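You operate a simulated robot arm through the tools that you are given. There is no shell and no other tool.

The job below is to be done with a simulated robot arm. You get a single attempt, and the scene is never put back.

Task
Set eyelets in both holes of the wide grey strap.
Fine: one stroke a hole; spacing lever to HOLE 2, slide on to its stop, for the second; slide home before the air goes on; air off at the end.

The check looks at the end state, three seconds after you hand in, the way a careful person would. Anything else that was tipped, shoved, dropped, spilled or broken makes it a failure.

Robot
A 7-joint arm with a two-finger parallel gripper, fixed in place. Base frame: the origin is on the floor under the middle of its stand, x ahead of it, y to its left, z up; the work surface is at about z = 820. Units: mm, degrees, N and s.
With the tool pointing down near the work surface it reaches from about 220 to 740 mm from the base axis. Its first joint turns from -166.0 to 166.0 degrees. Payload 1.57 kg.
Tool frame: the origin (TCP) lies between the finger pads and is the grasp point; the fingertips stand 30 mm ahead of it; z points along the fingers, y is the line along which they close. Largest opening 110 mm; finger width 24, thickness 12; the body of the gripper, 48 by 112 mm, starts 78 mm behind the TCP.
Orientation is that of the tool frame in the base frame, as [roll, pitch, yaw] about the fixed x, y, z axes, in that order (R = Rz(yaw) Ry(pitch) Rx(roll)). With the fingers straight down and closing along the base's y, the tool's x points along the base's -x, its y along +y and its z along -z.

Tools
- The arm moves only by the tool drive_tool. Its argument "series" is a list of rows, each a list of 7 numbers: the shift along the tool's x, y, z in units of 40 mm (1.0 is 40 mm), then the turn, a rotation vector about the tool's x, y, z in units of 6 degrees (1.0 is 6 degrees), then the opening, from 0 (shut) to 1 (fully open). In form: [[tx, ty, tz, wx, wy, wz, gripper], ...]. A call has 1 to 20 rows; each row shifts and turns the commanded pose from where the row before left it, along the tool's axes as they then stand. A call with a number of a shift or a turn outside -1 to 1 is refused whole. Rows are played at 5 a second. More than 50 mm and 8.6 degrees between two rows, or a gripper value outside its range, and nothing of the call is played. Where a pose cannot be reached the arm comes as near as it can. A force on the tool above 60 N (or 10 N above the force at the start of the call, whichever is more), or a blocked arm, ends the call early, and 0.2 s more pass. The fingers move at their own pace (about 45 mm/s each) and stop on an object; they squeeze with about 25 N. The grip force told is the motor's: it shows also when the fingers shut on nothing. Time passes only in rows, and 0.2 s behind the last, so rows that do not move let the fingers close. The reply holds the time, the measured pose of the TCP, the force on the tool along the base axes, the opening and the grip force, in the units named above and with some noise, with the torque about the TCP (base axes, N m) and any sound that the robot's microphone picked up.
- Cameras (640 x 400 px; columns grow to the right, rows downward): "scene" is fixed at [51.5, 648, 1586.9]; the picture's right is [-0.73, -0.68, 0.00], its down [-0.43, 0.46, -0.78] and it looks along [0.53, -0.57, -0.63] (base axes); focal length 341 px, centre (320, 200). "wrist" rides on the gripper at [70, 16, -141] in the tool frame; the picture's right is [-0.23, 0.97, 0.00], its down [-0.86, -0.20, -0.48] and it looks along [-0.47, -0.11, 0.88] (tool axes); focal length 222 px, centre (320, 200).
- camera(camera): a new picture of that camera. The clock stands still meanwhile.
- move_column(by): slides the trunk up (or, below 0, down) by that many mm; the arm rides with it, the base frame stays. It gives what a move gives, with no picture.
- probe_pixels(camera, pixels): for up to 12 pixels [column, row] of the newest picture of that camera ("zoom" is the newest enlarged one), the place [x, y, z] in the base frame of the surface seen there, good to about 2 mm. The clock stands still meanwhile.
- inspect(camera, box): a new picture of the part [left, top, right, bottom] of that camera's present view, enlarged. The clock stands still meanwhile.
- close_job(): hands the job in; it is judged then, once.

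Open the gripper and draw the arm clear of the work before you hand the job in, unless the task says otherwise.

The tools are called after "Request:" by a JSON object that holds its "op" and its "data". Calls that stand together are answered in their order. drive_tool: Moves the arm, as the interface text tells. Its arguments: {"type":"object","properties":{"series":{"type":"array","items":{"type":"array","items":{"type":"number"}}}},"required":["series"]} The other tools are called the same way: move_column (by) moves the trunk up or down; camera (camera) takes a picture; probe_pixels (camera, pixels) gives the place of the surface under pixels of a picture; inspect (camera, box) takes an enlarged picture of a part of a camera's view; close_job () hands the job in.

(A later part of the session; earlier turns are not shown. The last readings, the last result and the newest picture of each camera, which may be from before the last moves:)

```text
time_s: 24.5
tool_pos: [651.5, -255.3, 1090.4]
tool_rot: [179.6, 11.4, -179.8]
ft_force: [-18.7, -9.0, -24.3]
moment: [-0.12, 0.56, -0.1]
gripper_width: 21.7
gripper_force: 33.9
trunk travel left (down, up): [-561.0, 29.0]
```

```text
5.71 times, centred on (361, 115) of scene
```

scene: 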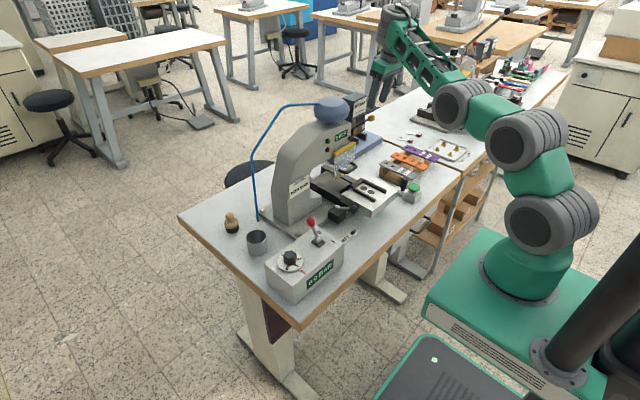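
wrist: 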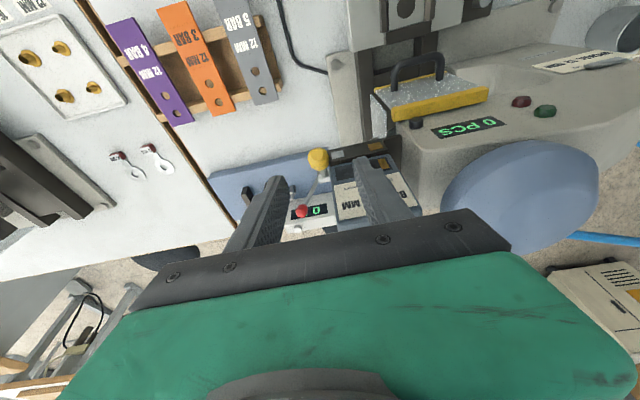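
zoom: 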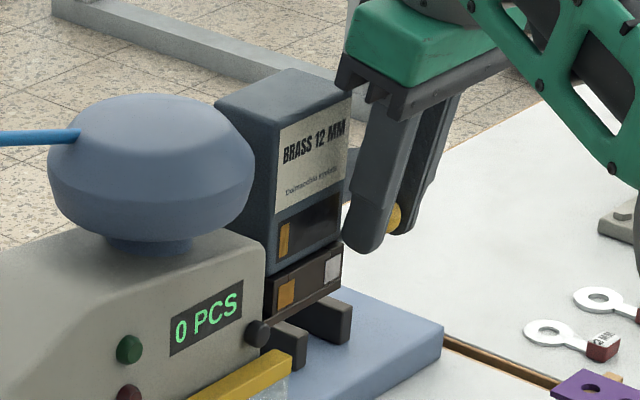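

Both directions resist (down ~17 N, up ~30 N), with a constant -y reaction. I look at the ball with the wrist camera and then consider a pull along y.

Request:
{"op": "inspect", "data": {"camera": "wrist", "box": [240, 110, 400, 210]}}

Request:
{"op": "drive_tool", "data": {"series": [[0, 0, 0, 0, 0, 0, 0.5], [0, 0, 0, 0, 0, 0, 0.5], [0, 0, 0, 0, 0, 0, 0.5]]}}

Request:
{"op": "inspect", "data": {"camera": "wrist", "box": [240, 110, 400, 210]}}

```text
4.00 times, centred on (320, 160) of wrist
```

zoom: 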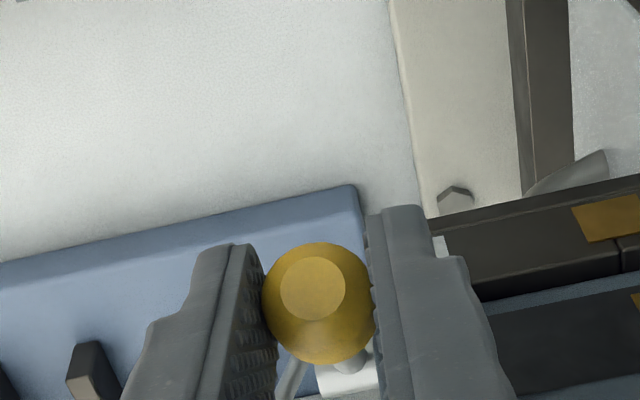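

```text
time_s: 25.3
tool_pos: [650.8, -253.6, 1093.5]
tool_rot: [179.8, 11.8, -179.6]
ft_force: [-0.2, 0.0, 0.2]
moment: [0.0, 0.03, 0.01]
gripper_width: 54.8
gripper_force: 0.1
trunk travel left (down, up): [-561.0, 29.0]
```

```text
4.00 times, centred on (320, 160) of wrist
```

zoom: 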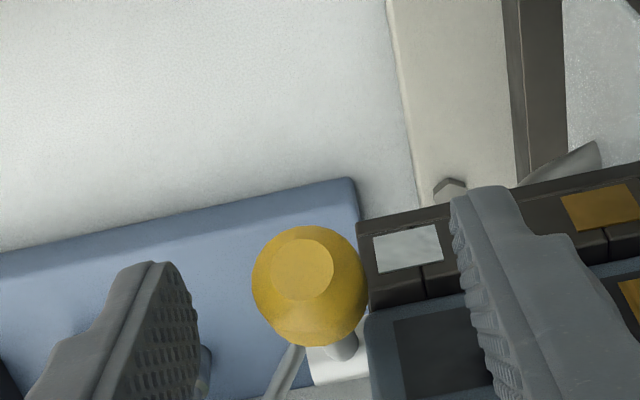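

I probe the ball and reference points again to see whether it shifted.

Request:
{"op": "probe_pixels", "data": {"camera": "zoom", "pixels": [[308, 285], [258, 285], [360, 285], [345, 345], [408, 248], [600, 205], [420, 340], [310, 240]]}}

Request:
{"op": "inspect", "data": {"camera": "scene", "box": [345, 98, 393, 128]}}

```text
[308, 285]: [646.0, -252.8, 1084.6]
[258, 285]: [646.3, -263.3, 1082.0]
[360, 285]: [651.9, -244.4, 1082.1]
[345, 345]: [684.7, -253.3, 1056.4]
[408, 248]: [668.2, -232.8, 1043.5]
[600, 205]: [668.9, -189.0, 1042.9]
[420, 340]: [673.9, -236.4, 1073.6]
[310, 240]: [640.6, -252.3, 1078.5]
```

```text
13.33 times, centred on (369, 113) of scene
```

zoom: 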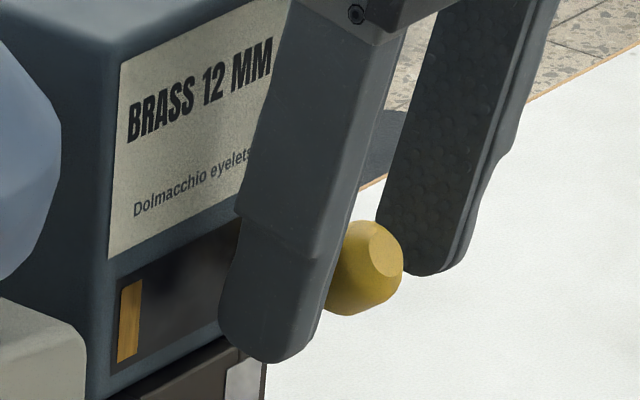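

The ball has not shifted, though in the downward test the scene picture suggests it moved ~5 mm with friction and came back. I lift off, close the fingers and push the ball down from above instead.

Request:
{"op": "drive_tool", "data": {"series": [[0.012, 0, -0.54, 0, 0, 0, 0.5], [0.012, 0, -0.54, 0, 0, 0, 0.5], [0, 0, 0, 0, 0, 0, 0], [0, 0, 0, 0, 0, 0, 0], [0, 0, 0, 0, 0, 0, 0], [0, 0, 0, 0, 0, 0, 0]]}}

Request:
{"op": "inspect", "data": {"camera": "scene", "box": [305, 80, 417, 150]}}

Request:
{"op": "inspect", "data": {"camera": "wrist", "box": [240, 110, 400, 210]}}

```text
time_s: 26.7
tool_pos: [641.7, -253.7, 1133.1]
tool_rot: [179.8, 11.7, -179.7]
ft_force: [0.4, 0.1, 0.1]
moment: [0.0, -0.01, -0.02]
gripper_width: 0.0
gripper_force: 18.7
trunk travel left (down, up): [-561.0, 29.0]
```

```text
5.71 times, centred on (361, 115) of scene
```

zoom: 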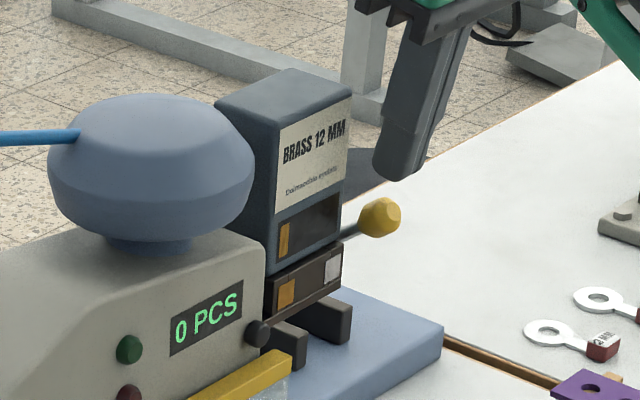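

```text
4.00 times, centred on (320, 160) of wrist
```

zoom: 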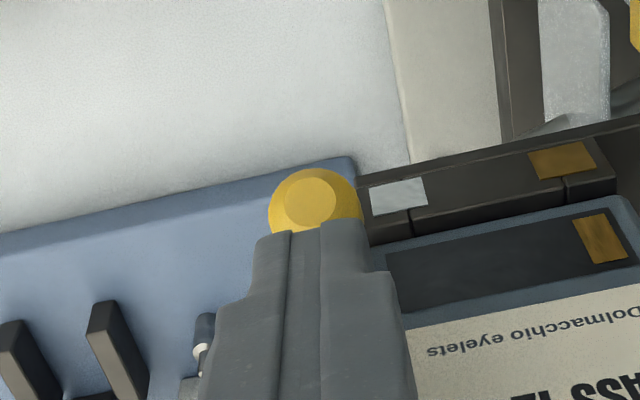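

Closed fingertips are right above the ball. I descend to touch and push down about 10 mm in small steps.

Request:
{"op": "drive_tool", "data": {"series": [[0.072, 0, 0.343, 0, 0, 0, 0], [0.015, 0, 0.073, 0, 0, 0, 0], [0.015, 0, 0.073, 0, 0, 0, 0], [0.015, 0, 0.073, 0, 0, 0, 0], [0.015, 0, 0.073, 0, 0, 0, 0]]}}

Request:
{"op": "inspect", "data": {"camera": "scene", "box": [305, 80, 417, 150]}}

```text
time_s: 27.9
tool_pos: [641.5, -254.0, 1111.2]
tool_rot: [179.8, 11.8, -179.7]
ft_force: [-8.6, 0.6, 7.1]
moment: [0.0, 0.16, 0.08]
gripper_width: 0.1
gripper_force: 21.3
trunk travel left (down, up): [-561.0, 29.0]
```

```text
5.71 times, centred on (361, 115) of scene
```

zoom: 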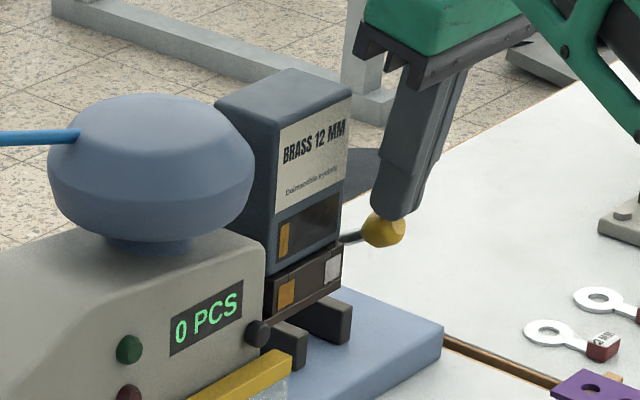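

The lever does swing down (ball now lower, rod flatter) with ~11 N. I continue pushing down 40 mm in small steps.

Request:
{"op": "drive_tool", "data": {"series": [[0.02, 0, 0.098, 0, 0, 0, 0], [0.02, 0, 0.098, 0, 0, 0, 0], [0.02, 0, 0.098, 0, 0, 0, 0], [0.02, 0, 0.098, 0, 0, 0, 0], [0.02, 0, 0.098, 0, 0, 0, 0], [0.02, 0, 0.098, 0, 0, 0, 0], [0.02, 0, 0.098, 0, 0, 0, 0], [0.02, 0, 0.098, 0, 0, 0, 0]]}}

Request:
{"op": "inspect", "data": {"camera": "scene", "box": [305, 80, 417, 150]}}

Request:
{"op": "inspect", "data": {"camera": "wrist", "box": [240, 110, 400, 210]}}

```text
time_s: 29.7
tool_pos: [645.7, -254.5, 1078.6]
tool_rot: [179.7, 11.4, -179.6]
ft_force: [-0.2, 0.7, 1.9]
moment: [-0.03, -0.03, 0.03]
gripper_width: 0.0
gripper_force: 21.2
out of reach, approached as far as the arm can: row 8
trunk travel left (down, up): [-561.0, 29.0]
```

```text
5.71 times, centred on (361, 115) of scene
```

zoom: 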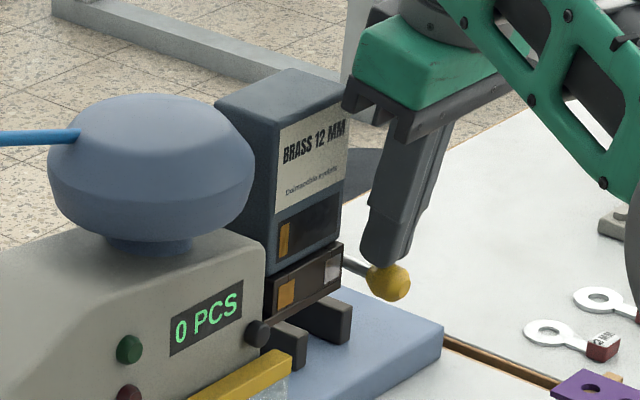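

```text
4.00 times, centred on (320, 160) of wrist
```

zoom: 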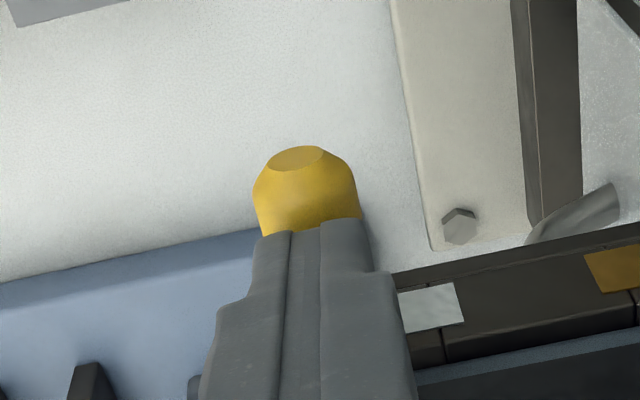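

The lever is now slightly below horizontal and moves easily; the arm hit a reach limit. I raise the tool 120 mm and lower the trunk 100 mm to gain range.

Request:
{"op": "drive_tool", "data": {"series": [[-0.2, 0, -0.97, 0, 0, 0, 0], [-0.2, 0, -0.97, 0, 0, 0, 0], [-0.2, 0, -0.97, 0, 0, 0, 0]]}}

Request:
{"op": "inspect", "data": {"camera": "scene", "box": [305, 80, 417, 150]}}

Request:
{"op": "move_column", "data": {"by": -100}}

Request:
{"op": "inspect", "data": {"camera": "wrist", "box": [240, 110, 400, 210]}}

```text
time_s: 30.5
tool_pos: [643.5, -256.2, 1198.2]
tool_rot: [179.7, 11.5, -179.7]
ft_force: [0.6, -0.3, -0.1]
moment: [0.02, -0.01, 0.04]
gripper_width: 0.2
gripper_force: 21.3
trunk travel left (down, up): [-561.0, 29.0]
```

```text
5.71 times, centred on (361, 115) of scene
```

zoom: 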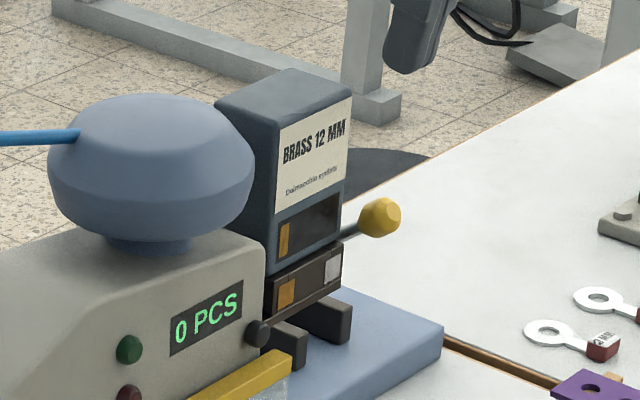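

```text
time_s: 31.9
tool_pos: [643.0, -255.3, 1097.5]
tool_rot: [179.8, 11.7, -179.7]
ft_force: [-26.1, -9.4, 13.5]
moment: [-0.86, 1.28, 0.07]
gripper_width: 0.1
gripper_force: 21.3
trunk travel left (down, up): [-461.0, 129.0]
```

```text
4.00 times, centred on (320, 160) of wrist
```

zoom: 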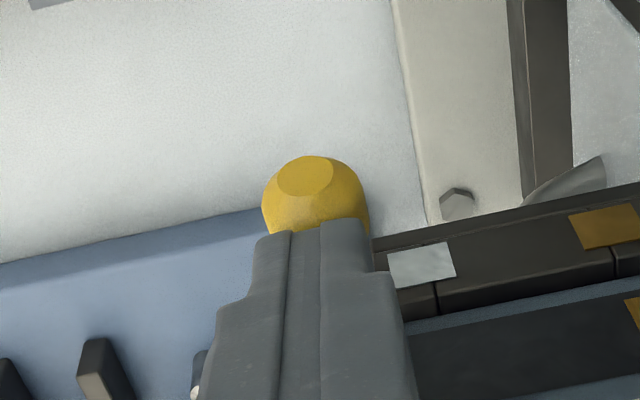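

On release the lever sprang back to its start, and resistance fell near horizontal – it behaves like an over-centre toggle. The tip is again pressing on the ball; I continue down past the previous point.

Request:
{"op": "drive_tool", "data": {"series": [[0.06, 0, 0.09, 0, 0, 0, 0], [0.06, 0, 0.09, 0, 0, 0, 0], [0.03, 0, 0.098, 0, 0, 0, 0], [0.02, 0, 0.098, 0, 0, 0, 0], [0.02, 0, 0.098, 0, 0, 0, 0], [0.02, 0, 0.098, 0, 0, 0, 0], [0.02, 0, 0.098, 0, 0, 0, 0], [0.02, 0, 0.098, 0, 0, 0, 0]]}}

Request:
{"op": "inspect", "data": {"camera": "scene", "box": [305, 80, 417, 150]}}

```text
time_s: 33.6
tool_pos: [641.1, -256.2, 1068.1]
tool_rot: [180.0, 12.0, -179.7]
ft_force: [-1.4, 0.0, 15.3]
moment: [0.06, -0.11, -0.12]
gripper_width: 0.0
gripper_force: 21.2
trunk travel left (down, up): [-461.0, 129.0]
```

```text
5.71 times, centred on (361, 115) of scene
```

zoom: 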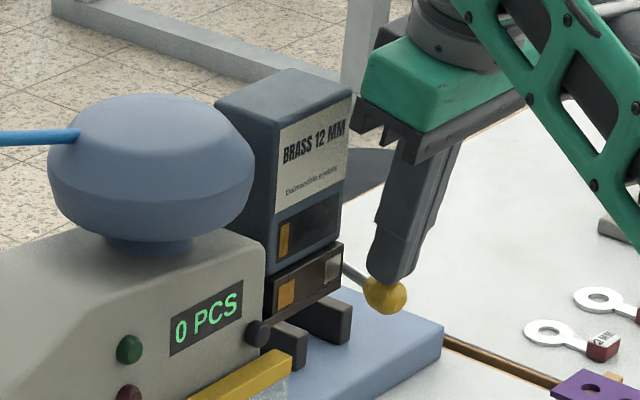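

Ball is now well below the hub height with ~15 N resistance. I keep pushing down another 16 mm in steps.

Request:
{"op": "drive_tool", "data": {"series": [[0.02, 0, 0.098, 0, 0, 0, 0], [0.02, 0, 0.098, 0, 0, 0, 0], [0.02, 0, 0.098, 0, 0, 0, 0], [0.02, 0, 0.098, 0, 0, 0, 0]]}}

Request:
{"op": "inspect", "data": {"camera": "scene", "box": [305, 80, 417, 150]}}

Request:
{"op": "inspect", "data": {"camera": "wrist", "box": [240, 110, 400, 210]}}

```text
time_s: 34.5
tool_pos: [641.5, -257.4, 1069.1]
tool_rot: [-179.4, 13.3, -179.6]
ft_force: [-7.0, 1.3, 18.0]
moment: [0.11, 0.1, -0.17]
gripper_width: 0.2
gripper_force: 20.7
trunk travel left (down, up): [-461.0, 129.0]
stopped in row 4: the force on the tool passed its limit at 62 N (the readings are from after the stop); the commanded pose is now the measured one
```

```text
5.71 times, centred on (361, 115) of scene
```

zoom: 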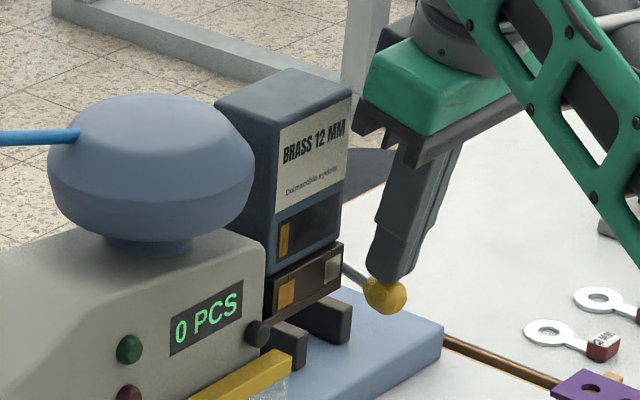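

```text
4.00 times, centred on (320, 160) of wrist
```

zoom: 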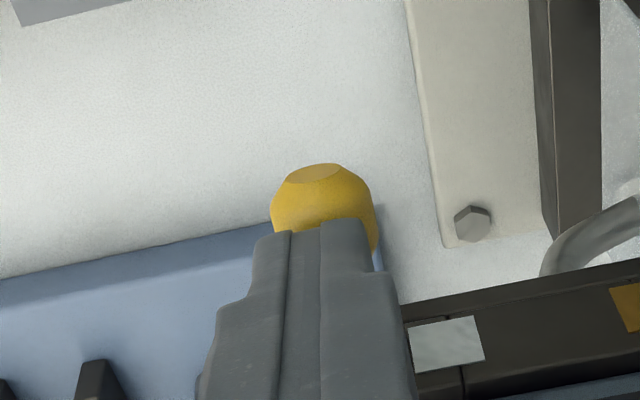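

The lever reached a hard stop (~18° below horizontal, 62 N). I lift off and see where it rests.

Request:
{"op": "drive_tool", "data": {"series": [[0, 0, -0.25, 0, 0, 0, 0], [0, 0, -0.5, 0, 0, 0, 0], [0, 0, -0.5, 0, 0, 0, 0], [0, 0, 0, 0, 0, 0, 0]]}}

Request:
{"op": "inspect", "data": {"camera": "scene", "box": [305, 80, 417, 150]}}

Request:
{"op": "inspect", "data": {"camera": "wrist", "box": [240, 110, 400, 210]}}

```text
time_s: 35.5
tool_pos: [631.2, -256.1, 1112.0]
tool_rot: [-179.6, 12.8, -179.7]
ft_force: [-1.6, 0.3, 0.8]
moment: [-0.02, 0.01, -0.01]
gripper_width: 0.0
gripper_force: 21.0
trunk travel left (down, up): [-461.0, 129.0]
```

```text
5.71 times, centred on (361, 115) of scene
```

zoom: 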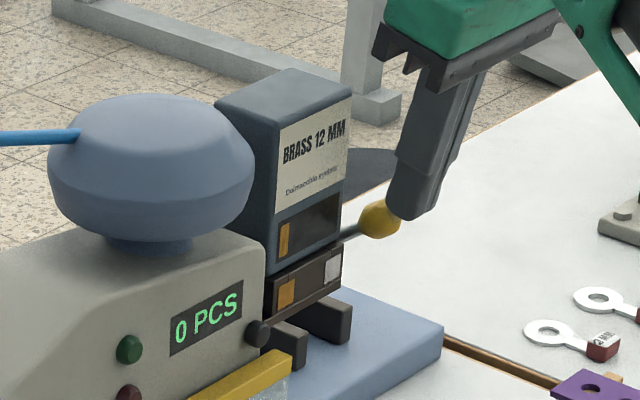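

```text
4.00 times, centred on (320, 160) of wrist
```

zoom: 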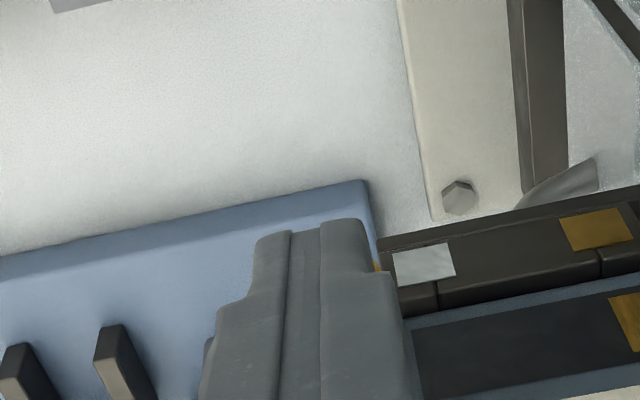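

The lever springs back up by itself, so it is a spring-return lever. I back the arm off and look very closely at the feeder for markings or changes.

Request:
{"op": "drive_tool", "data": {"series": [[0.5, 0, -0.5, 0, 0, 0, 0], [0.5, 0, -0.5, 0, 0, 0, 1], [0.5, 0, -0.5, 0, 0, 0, 1], [0.5, 0, -0.5, 0, 0, 0, 1], [0, 0, 0, 0, 0, 0, 1]]}}

Request:
{"op": "inspect", "data": {"camera": "scene", "box": [340, 90, 388, 120]}}

Request:
{"op": "inspect", "data": {"camera": "scene", "box": [340, 115, 388, 145]}}

Request:
{"op": "camera", "data": {"camera": "wrist"}}

```text
time_s: 36.7
tool_pos: [534.4, -258.6, 1172.5]
tool_rot: [-179.7, 13.0, -179.6]
ft_force: [-0.2, -1.8, 0.4]
moment: [0.01, -0.02, -0.01]
gripper_width: 85.9
gripper_force: 0.0
trunk travel left (down, up): [-461.0, 129.0]
```

```text
13.33 times, centred on (364, 105) of scene
```

zoom: 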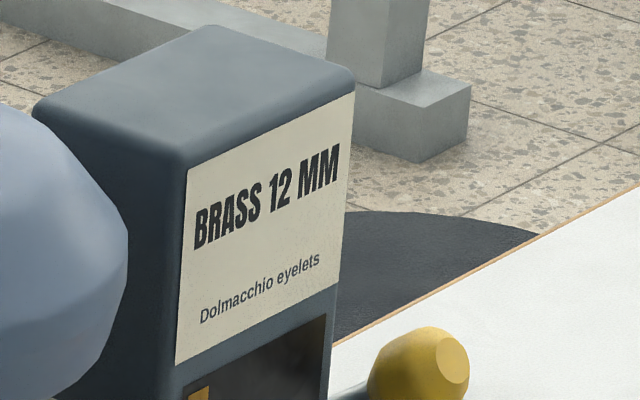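

```text
13.33 times, centred on (364, 130) of scene
```

zoom: 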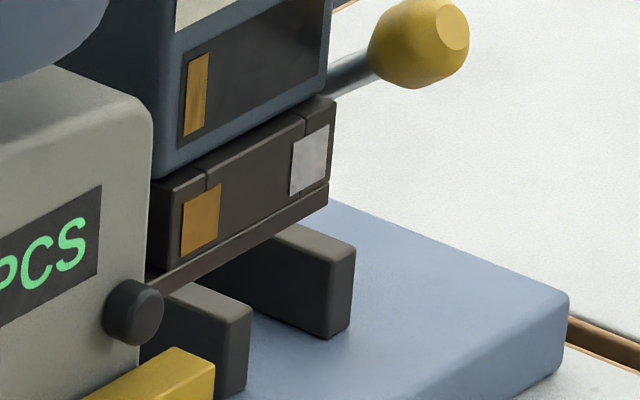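

```text
taken
```

wrist: 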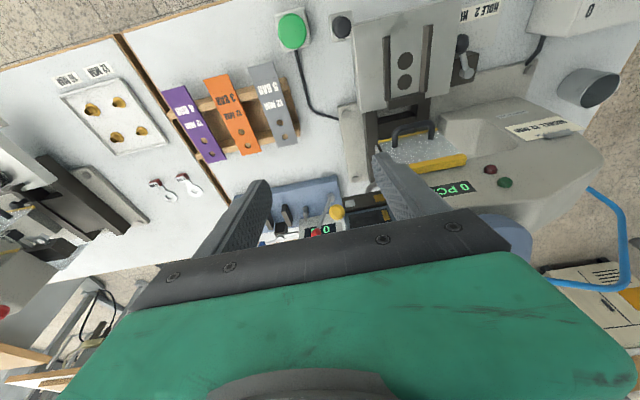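

Pulling the lever to its stop changed neither the window nor the counter. I zoom across the rest of the scene to look for other magazines, labels or controls I've missed.

Request:
{"op": "inspect", "data": {"camera": "scene", "box": [400, 40, 496, 100]}}

Request:
{"op": "inspect", "data": {"camera": "scene", "box": [480, 40, 576, 100]}}

Request:
{"op": "inspect", "data": {"camera": "scene", "box": [400, 150, 512, 220]}}

Request:
{"op": "inspect", "data": {"camera": "scene", "box": [410, 180, 490, 260]}}

Request:
{"op": "inspect", "data": {"camera": "scene", "box": [210, 200, 290, 270]}}

```text
6.67 times, centred on (448, 70) of scene
```

zoom: 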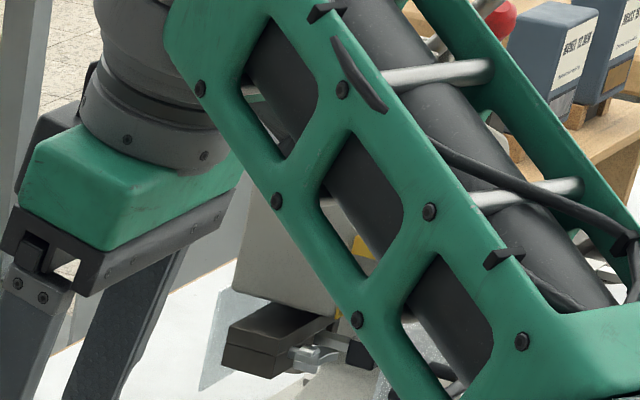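

```text
6.67 times, centred on (528, 70) of scene
```

zoom: 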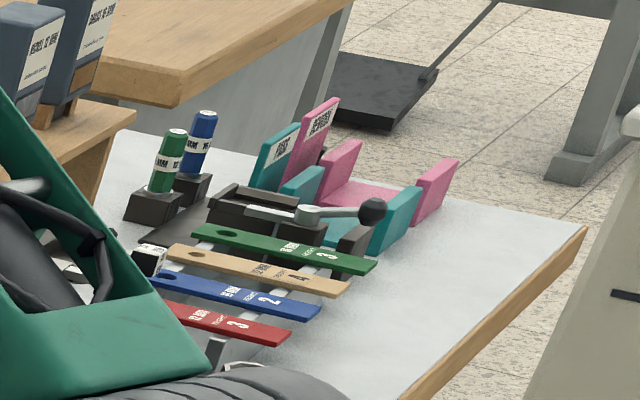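

```text
5.71 times, centred on (456, 185) of scene
```

zoom: 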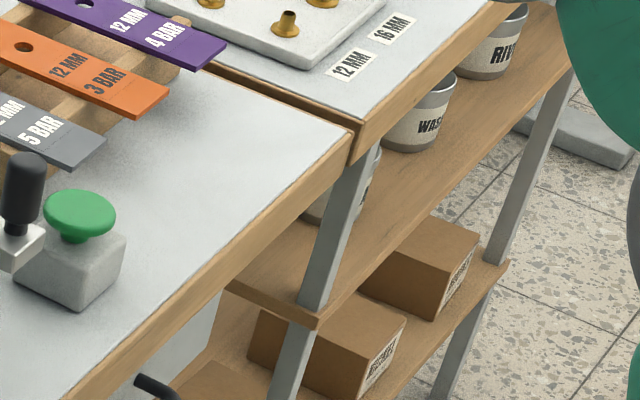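

```text
5.00 times, centred on (450, 220) of scene
```

zoom: 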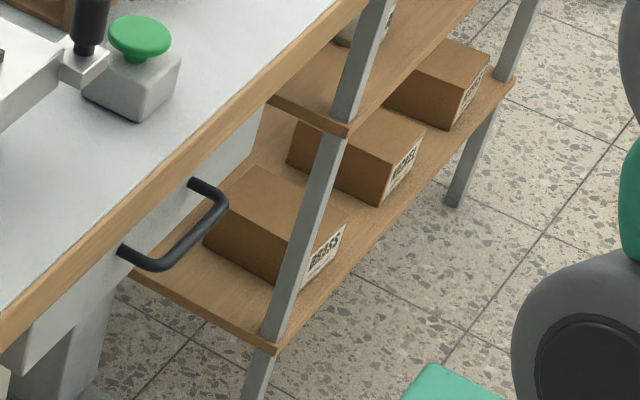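

```text
5.71 times, centred on (250, 235) of scene
```

zoom: 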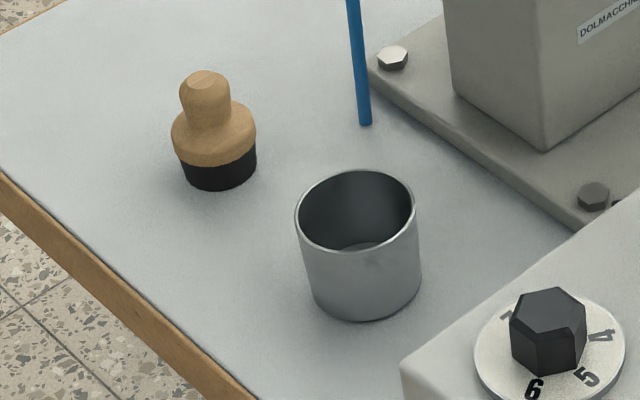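

There are more blue magazines with labels at the top right (scene ~ (485,50)) on a wooden rack, so the hopper is probably a swappable magazine and the lever its latch. I swing the arm to +y to clear the view.

Request:
{"op": "drive_tool", "data": {"series": [[0.9, 0, -0.3, 0, 0, 0, 1], [0.9, 0, -0.3, 0, 0, 0, 1], [0.9, 0, -0.3, 0, 0, 0, 1], [0, 0.98, 0, 0, 0, 0, 1], [0, 0.98, 0, 0, 0, 0, 1], [0, 0.98, 0, 0, 0, 0, 1], [0, 0.98, 0, 0, 0, 0, 1], [0, 0.98, 0, 0, 0, 0, 1], [0, 0.98, 0, 0, 0, 0, 1], [0, 0.98, 0, 0, 0, 0, 1], [0, 0.98, 0, 0, 0, 0, 1], [0, 0.98, 0, 0, 0, 0, 1]]}}

Request:
{"op": "camera", "data": {"camera": "scene"}}

Request:
{"op": "inspect", "data": {"camera": "scene", "box": [400, 20, 560, 120]}}

Request:
{"op": "inspect", "data": {"camera": "scene", "box": [450, 30, 530, 80]}}

```text
time_s: 39.3
tool_pos: [419.2, 96.6, 1183.6]
tool_rot: [-179.6, 12.9, -179.7]
ft_force: [0.3, -0.1, 0.1]
moment: [-0.01, 0.0, 0.0]
gripper_width: 110.0
gripper_force: 0.1
trunk travel left (down, up): [-461.0, 129.0]
```

```text
taken
```

scene: 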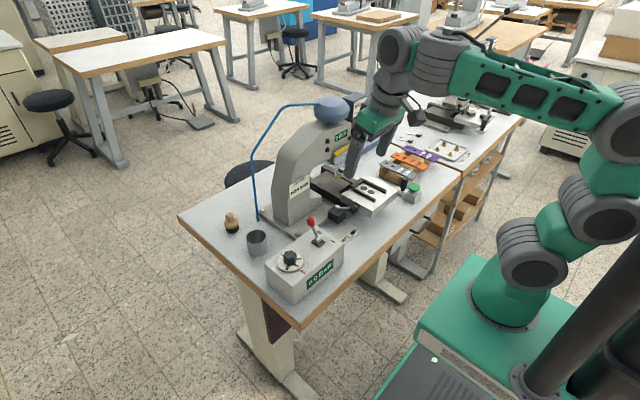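

```text
4.00 times, centred on (480, 70) of scene
```

zoom: 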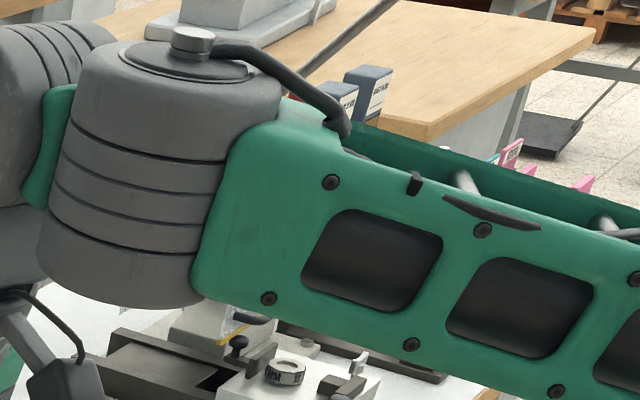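

```text
8.00 times, centred on (490, 55) of scene
```

zoom: 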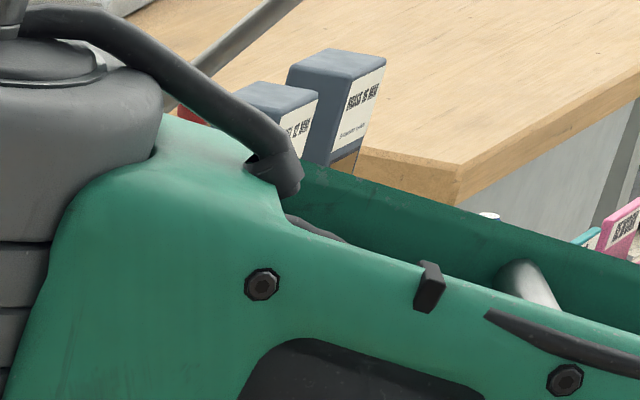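

The forearm still blocks the rack. I swing farther to +y.

Request:
{"op": "drive_tool", "data": {"series": [[0.5, 0.9, 0, 0, 0, 0, 1], [0.5, 0.9, 0, 0, 0, 0, 1], [0.5, 0.9, 0, 0, 0, 0, 1], [0.5, 0.9, 0, 0, 0, 0, 1], [0.5, 0.9, 0, 0, 0, 0, 1], [0.3, 0.9, 0, 0, 0, 0, 1], [0.3, 0.9, 0, 0, 0, 0, 1]]}}

Request:
{"op": "camera", "data": {"camera": "scene"}}

Request:
{"op": "inspect", "data": {"camera": "scene", "box": [430, 30, 526, 90]}}

```text
time_s: 40.9
tool_pos: [297.5, 347.7, 1153.5]
tool_rot: [-179.6, 12.9, -179.7]
ft_force: [-0.1, 0.9, 1.1]
moment: [0.01, 0.01, -0.01]
gripper_width: 110.0
gripper_force: 0.0
trunk travel left (down, up): [-461.0, 129.0]
```

```text
taken
```

scene: 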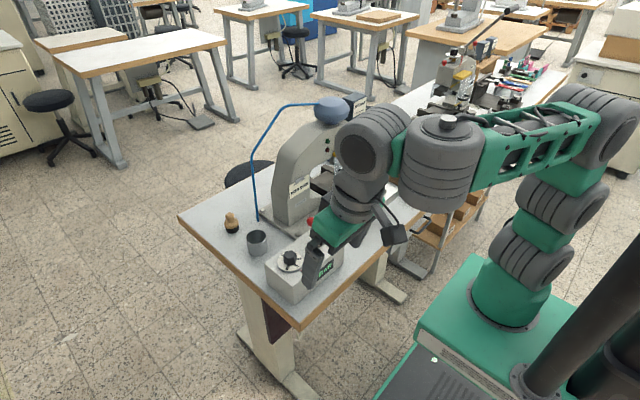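

```text
6.67 times, centred on (478, 60) of scene
```

zoom: 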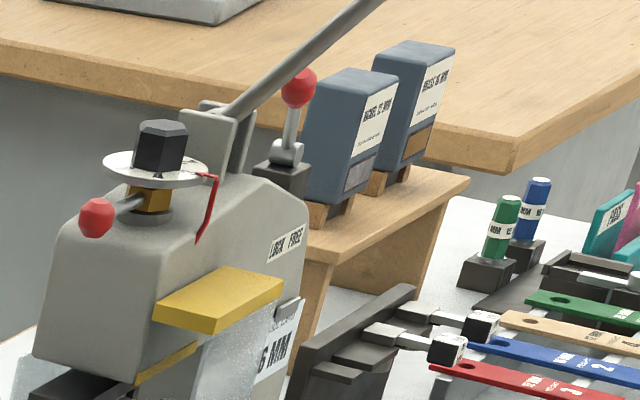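

Two spare magazines stand on a wooden stand; I zoom in to read the labels and probe their places.

Request:
{"op": "inspect", "data": {"camera": "scene", "box": [472, 34, 504, 66]}}

Request:
{"op": "probe_pixels", "data": {"camera": "scene", "pixels": [[482, 43], [486, 48], [484, 57], [478, 55], [492, 38], [495, 43], [493, 52], [490, 62], [480, 64], [497, 58], [475, 45], [478, 70]]}}

```text
12.50 times, centred on (488, 50) of scene
```

zoom: 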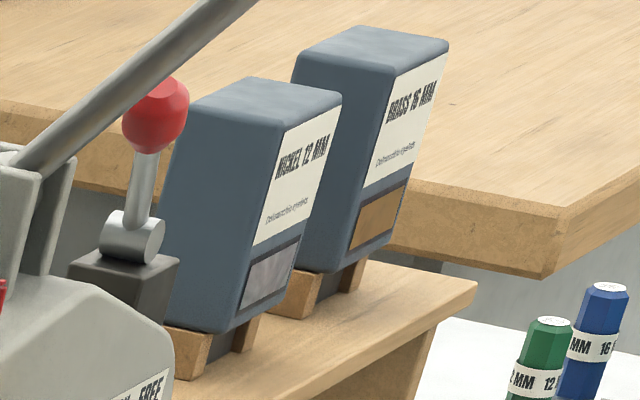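

```text
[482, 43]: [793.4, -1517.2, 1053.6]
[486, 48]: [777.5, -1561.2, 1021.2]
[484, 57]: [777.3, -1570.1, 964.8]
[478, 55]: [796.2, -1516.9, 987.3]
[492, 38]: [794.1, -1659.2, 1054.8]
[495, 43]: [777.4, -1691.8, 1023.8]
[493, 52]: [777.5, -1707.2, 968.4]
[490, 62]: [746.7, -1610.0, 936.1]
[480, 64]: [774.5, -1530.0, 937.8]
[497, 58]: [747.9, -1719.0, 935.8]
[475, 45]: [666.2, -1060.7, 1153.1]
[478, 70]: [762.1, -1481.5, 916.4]
```

The spare NICKEL 12 MM and BRASS 16 MM magazines are at y≈-1560, far outside the arm's reach. I need a closer frontal look at the feeder, so I move back at height, tilt the tool and then lower the trunk.

Request:
{"op": "drive_tool", "data": {"series": [[-0.256, -0.958, -0.231, 0, 0, 0, 1], [-0.256, -0.958, -0.231, 0, 0, 0, 1], [-0.256, -0.958, -0.231, 0, 0, 0, 1], [-0.256, -0.958, -0.231, 0, 0, 0, 1], [-0.256, -0.958, -0.231, 0, 0, 0, 1], [-0.256, -0.958, -0.231, 0, 0, 0, 1], [-0.256, -0.958, -0.231, 0, 0, 0, 1], [-0.256, -0.958, -0.231, 0, 0, 0, 1], [-0.256, -0.958, -0.231, 0, 0, 0, 1], [-0.256, -0.958, -0.231, 0, 0, 0, 1], [-0.256, -0.958, -0.231, 0, 0, 0, 1], [-0.256, -0.958, -0.231, 0, 0, 0, 1], [-0.256, -0.958, -0.231, 0, 0, 0, 1], [0, 0, 0, 0, -1, 0, 1], [0, 0, 0, 0, -1, 0, 1], [0, 0, 0, 0, -1, 0, 1], [0, 0, 0, 0, -1, 0, 1]]}}

```text
time_s: 44.5
tool_pos: [411.0, -123.2, 1251.8]
tool_rot: [179.9, 35.2, -178.9]
ft_force: [-0.8, 0.8, 1.0]
moment: [-0.02, 0.02, 0.01]
gripper_width: 109.8
gripper_force: 0.1
out of reach, approached as far as the arm can: row 5, 6, 8, 10, 11, 15
trunk travel left (down, up): [-461.0, 129.0]
```

I take the same feeder zoom as at the start to compare details before/after the lever pull.

Request:
{"op": "inspect", "data": {"camera": "scene", "box": [305, 88, 401, 148]}}

Request:
{"op": "camera", "data": {"camera": "wrist"}}

Request:
{"op": "inspect", "data": {"camera": "wrist", "box": [300, 100, 428, 180]}}

```text
6.67 times, centred on (353, 118) of scene
```

zoom: 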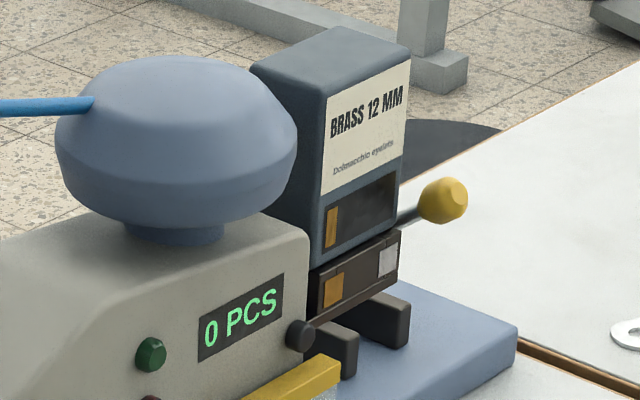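

```text
taken
```

wrist: 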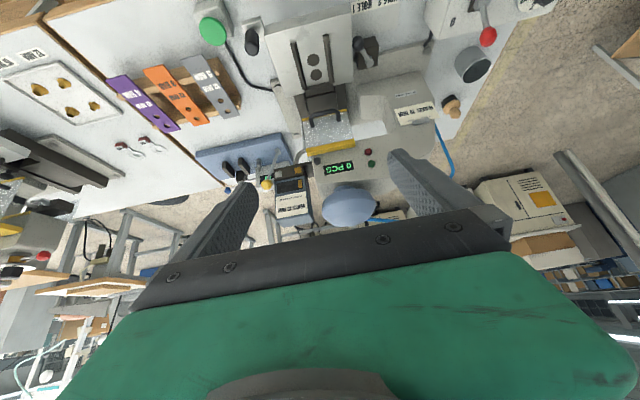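

```text
5.00 times, centred on (364, 140) of wrist
```

zoom: 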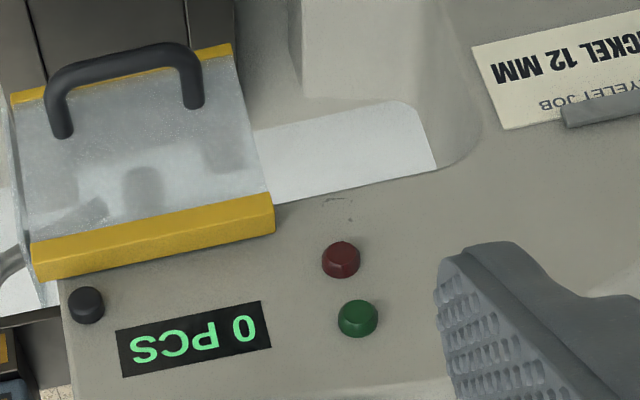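

The feeder looks identical to the start. I try to get a flatter frontal view by raising the arm relative to the trunk and tilting more.

Request:
{"op": "drive_tool", "data": {"series": [[0.1, -0.5, -0.9, 0, 0, 0, 1], [0.1, -0.5, -0.9, 0, 0, 0, 1], [0.1, -0.5, -0.9, 0, 0, 0, 1], [0, 0, 0, 0, -1, 0, 1], [0, 0, 0, 0, -1, 0, 1], [0, 0, 0, 0, -1, 0, 1]]}}

Request:
{"op": "move_column", "data": {"by": -250}}

Request:
{"op": "camera", "data": {"camera": "wrist"}}

```text
time_s: 45.1
tool_pos: [402.3, -93.3, 1287.8]
tool_rot: [178.9, 34.4, -168.0]
ft_force: [0.9, -0.5, -0.5]
moment: [0.02, 0.03, 0.03]
gripper_width: 110.0
gripper_force: 0.0
trunk travel left (down, up): [-461.0, 129.0]
stopped in row 2: the arm was blocked; the commanded pose is now the measured one
```

```text
time_s: 47.6
tool_pos: [408.9, -92.7, 1034.7]
tool_rot: [178.7, 33.9, -167.9]
ft_force: [-0.4, -1.2, -0.4]
moment: [0.01, 0.0, -0.01]
gripper_width: 109.8
gripper_force: 0.0
trunk travel left (down, up): [-211.0, 379.0]
```

```text
taken
```

wrist: 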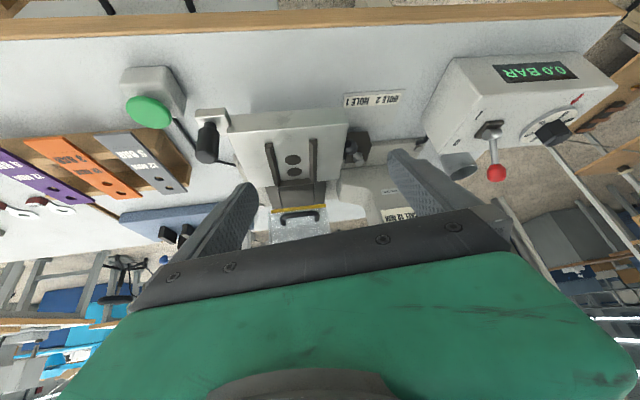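

Here the slide and spacing lever are well in view; I zoom on those (slide at (290,150), lever (355,145), labels (375,98)) and on the regulator.

Request:
{"op": "inspect", "data": {"camera": "wrist", "box": [190, 80, 414, 220]}}

Request:
{"op": "inspect", "data": {"camera": "wrist", "box": [430, 40, 622, 160]}}

Request:
{"op": "inspect", "data": {"camera": "wrist", "box": [90, 60, 250, 160]}}

Request:
{"op": "inspect", "data": {"camera": "wrist", "box": [20, 110, 180, 210]}}

```text
2.86 times, centred on (302, 150) of wrist
```

zoom: 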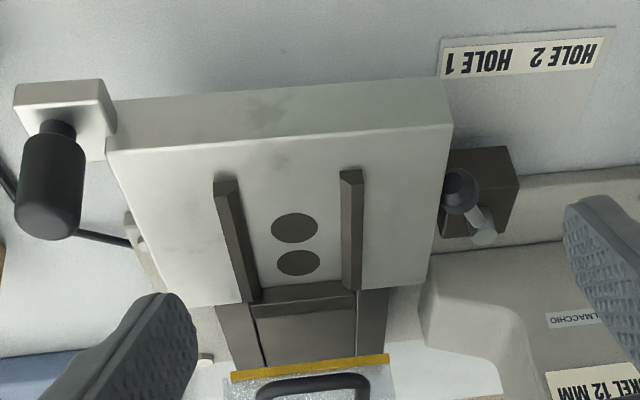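

```text
3.33 times, centred on (526, 100) of wrist
```

zoom: 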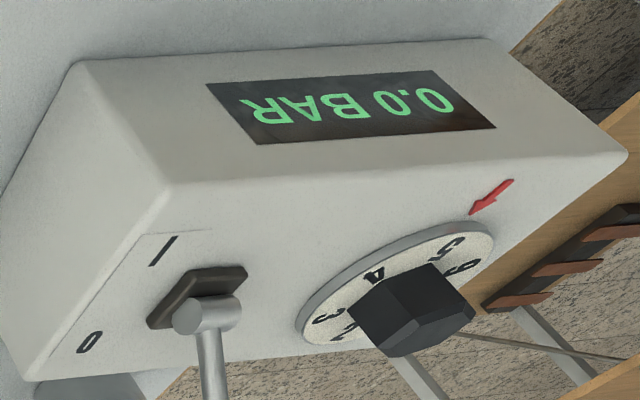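

```text
4.00 times, centred on (170, 110) of wrist
```

zoom: 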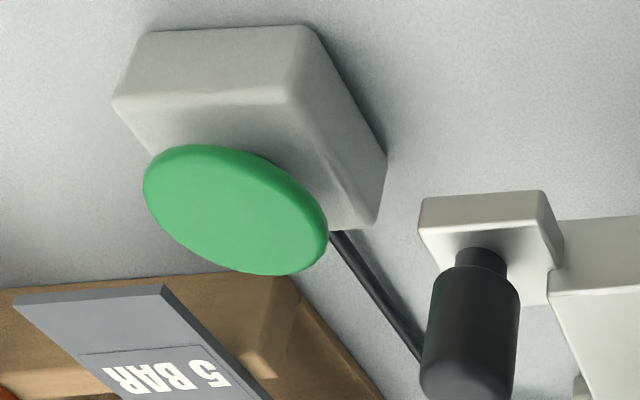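

```text
4.00 times, centred on (100, 160) of wrist
```

zoom: 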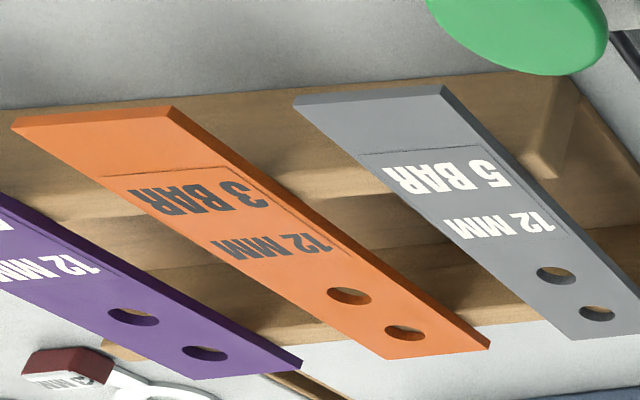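

The lever points toward HOLE 1, and the dial's "5" sits at the red arrow. I check the die area and head closely from the scene camera for any eyelet or changes.

Request:
{"op": "inspect", "data": {"camera": "scene", "box": [318, 140, 366, 190]}}

Request:
{"op": "inspect", "data": {"camera": "wrist", "box": [250, 195, 350, 245]}}

Request:
{"op": "camera", "data": {"camera": "scene"}}

```text
8.00 times, centred on (342, 165) of scene
```

zoom: 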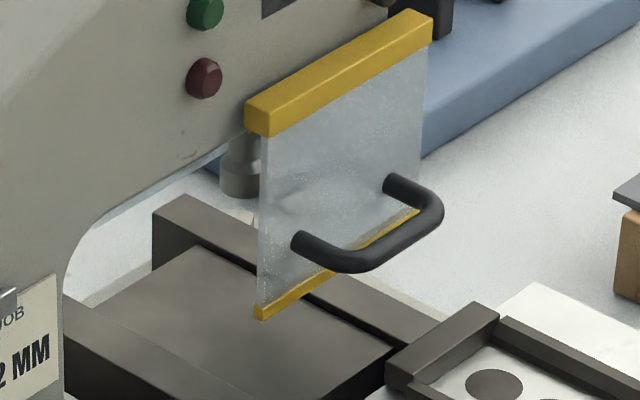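

```text
6.40 times, centred on (300, 220) of wrist
```

zoom: 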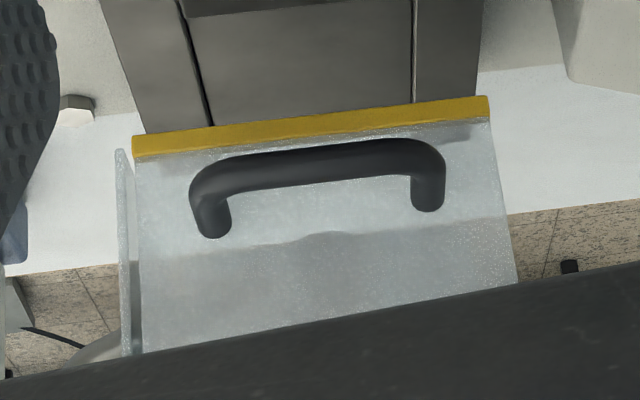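

```text
taken
```

scene: 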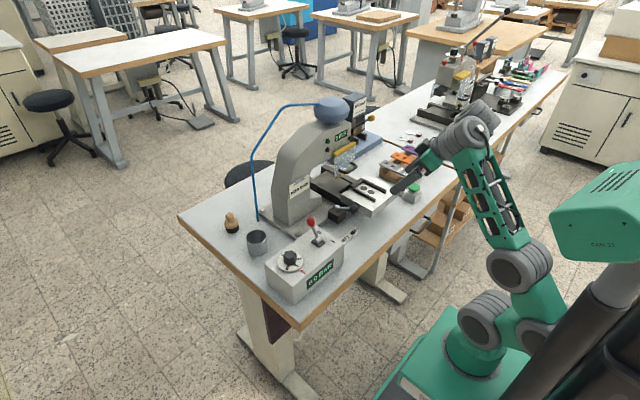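

I straighten the yaw (currently -168°) back to 180° and then try to approach the feeder from the front at this lower trunk height.

Request:
{"op": "drive_tool", "data": {"series": [[0, 0, 0, 0.56, 0, 0.83, 1], [0, 0, 0, 0.56, 0, 0.83, 1], [0, -0.9, 0, 0, 0, 0, 1], [0, -0.9, 0, 0, 0, 0, 1], [0, -0.9, 0, 0, 0, 0, 1], [0, -0.5, 0, 0, 0, 0, 1]]}}

Request:
{"op": "camera", "data": {"camera": "wrist"}}

```text
time_s: 49.0
tool_pos: [400.8, -220.5, 1041.4]
tool_rot: [179.2, 35.0, -179.9]
ft_force: [-0.1, 0.4, 0.2]
moment: [-0.01, -0.01, -0.03]
gripper_width: 110.1
gripper_force: 0.0
trunk travel left (down, up): [-211.0, 379.0]
```

```text
taken
```

wrist: 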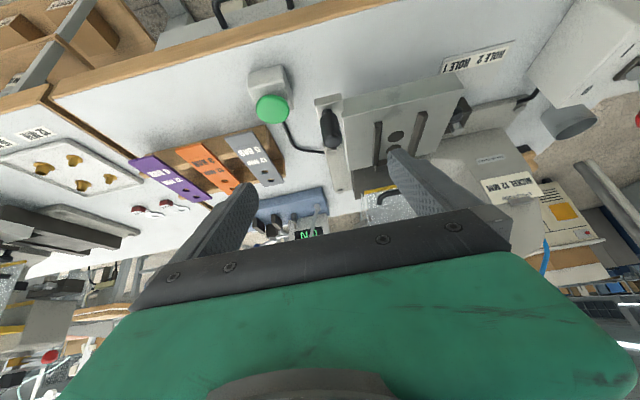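

Now I try tilting further here (arm is higher relative to its trunk).

Request:
{"op": "drive_tool", "data": {"series": [[0, 0, 0, 0, -1, 0, 1], [0, 0, 0, 0, -1, 0, 1], [0, 0, 0, 0, -1, 0, 1], [0, 0, 0, 0, -1, 0, 1]]}}

Request:
{"op": "camera", "data": {"camera": "wrist"}}

```text
time_s: 50.0
tool_pos: [393.5, -217.1, 1055.2]
tool_rot: [179.1, 43.2, 179.9]
ft_force: [0.0, 0.2, -0.3]
moment: [-0.01, 0.01, 0.0]
gripper_width: 110.1
gripper_force: 0.1
out of reach, approached as far as the arm can: row 2, 3, 4
trunk travel left (down, up): [-211.0, 379.0]
```

```text
taken
```

wrist: 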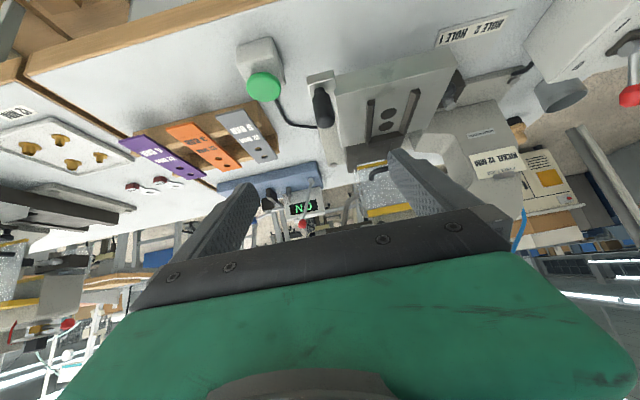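

I raise the trunk by 90 mm, which should bring the feeder to about row 200 with an almost horizontal view.

Request:
{"op": "move_column", "data": {"by": 100}}

Request:
{"op": "camera", "data": {"camera": "wrist"}}

Request:
{"op": "inspect", "data": {"camera": "wrist", "box": [270, 150, 398, 230]}}

```text
time_s: 51.4
tool_pos: [392.8, -218.1, 1154.8]
tool_rot: [179.1, 43.2, 180.0]
ft_force: [0.1, 0.7, -0.3]
moment: [0.03, -0.02, -0.01]
gripper_width: 109.9
gripper_force: 0.0
trunk travel left (down, up): [-311.0, 279.0]
```

```text
taken
```

wrist: 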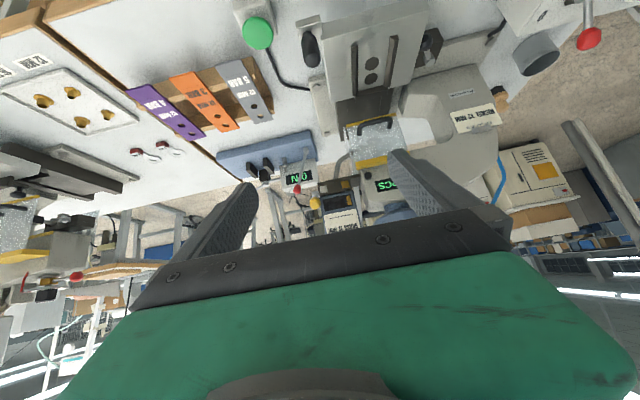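

```text
5.00 times, centred on (334, 190) of wrist
```

zoom: 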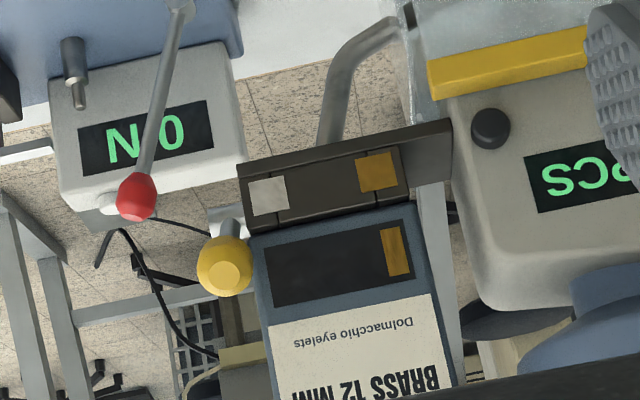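

The feeder block is now seen frontally: silver and brass swatches and the lever at rest. Before deciding, I check the cardboard boxes and shelf below for further labels.

Request:
{"op": "inspect", "data": {"camera": "scene", "box": [430, 185, 494, 245]}}

Request:
{"op": "inspect", "data": {"camera": "scene", "box": [380, 215, 440, 265]}}

Request:
{"op": "inspect", "data": {"camera": "scene", "box": [180, 195, 240, 245]}}

Request:
{"op": "inspect", "data": {"camera": "wrist", "box": [300, 0, 460, 100]}}

```text
6.67 times, centred on (462, 215) of scene
```

zoom: 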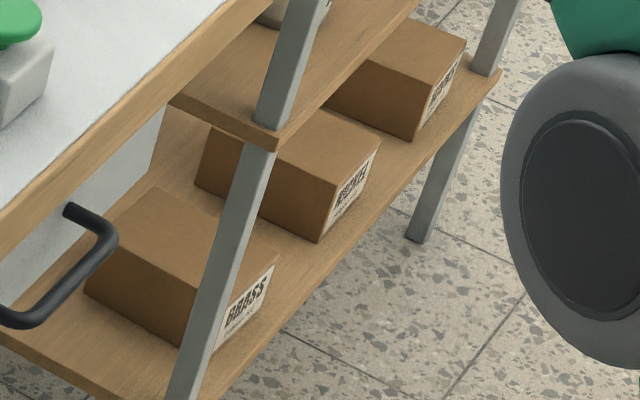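

```text
8.00 times, centred on (410, 240) of scene
```

zoom: 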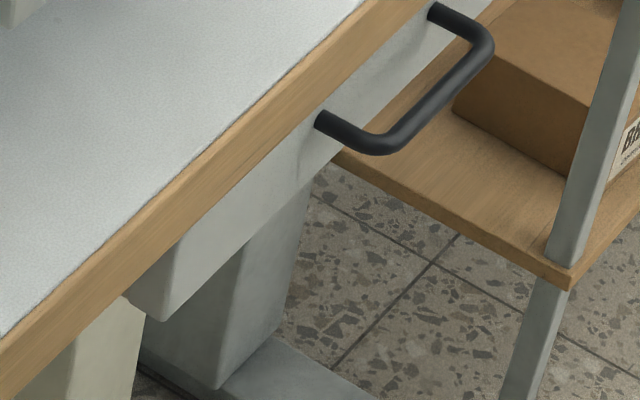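

```text
8.00 times, centred on (210, 220) of scene
```

zoom: 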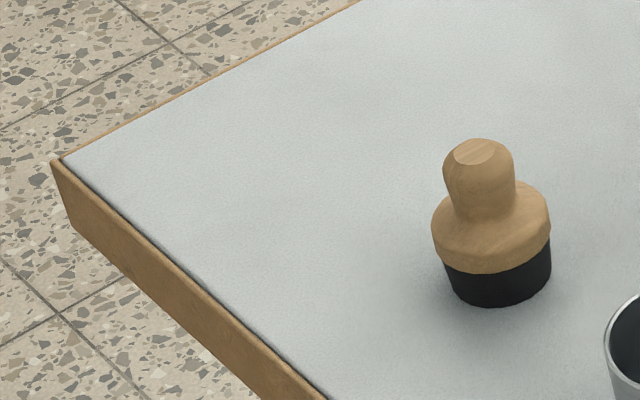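

```text
4.00 times, centred on (380, 50) of wrist
```

zoom: 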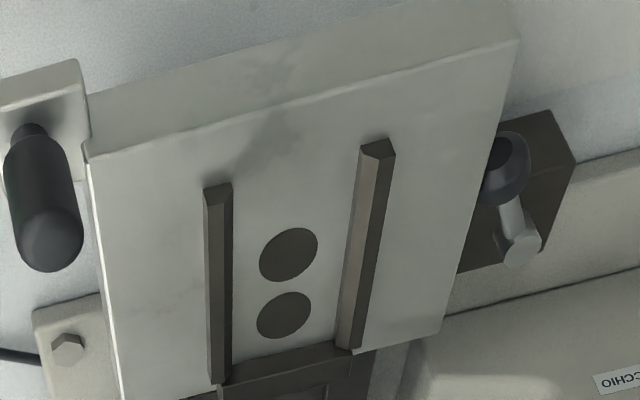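

Boxes and drawer look like scenery. I'll proceed with the strap and watch what the machine shows once air is on. First I bring the tool vertical and raise the trunk back for bench work.

Request:
{"op": "drive_tool", "data": {"series": [[0, 0, 0, 0, 0.9, 0, 1], [0, 0, 0, 0, 0.9, 0, 1], [0, 0, 0, 0, 0.9, 0, 1], [0, 0, 0, 0, 0.9, 0, 1], [0, 0, 0, 0, 0.9, 0, 1], [0, 0, 0, 0, 0.9, 0, 1], [0, 0, 0, 0, 0.9, 0, 1], [0, 0, 0, 0, 0.9, 0, 1]]}}

Request:
{"op": "move_column", "data": {"by": 150}}

```text
time_s: 53.2
tool_pos: [393.1, -217.1, 1152.7]
tool_rot: [179.3, -0.1, -179.5]
ft_force: [-1.8, -0.6, -0.6]
moment: [-0.04, -0.03, -0.02]
gripper_width: 110.1
gripper_force: 0.0
trunk travel left (down, up): [-311.0, 279.0]
```

```text
time_s: 54.9
tool_pos: [392.8, -217.5, 1304.4]
tool_rot: [179.4, 0.0, -179.4]
ft_force: [0.0, 0.6, -0.4]
moment: [0.0, 0.02, 0.03]
gripper_width: 109.8
gripper_force: 0.1
trunk travel left (down, up): [-461.0, 129.0]
```

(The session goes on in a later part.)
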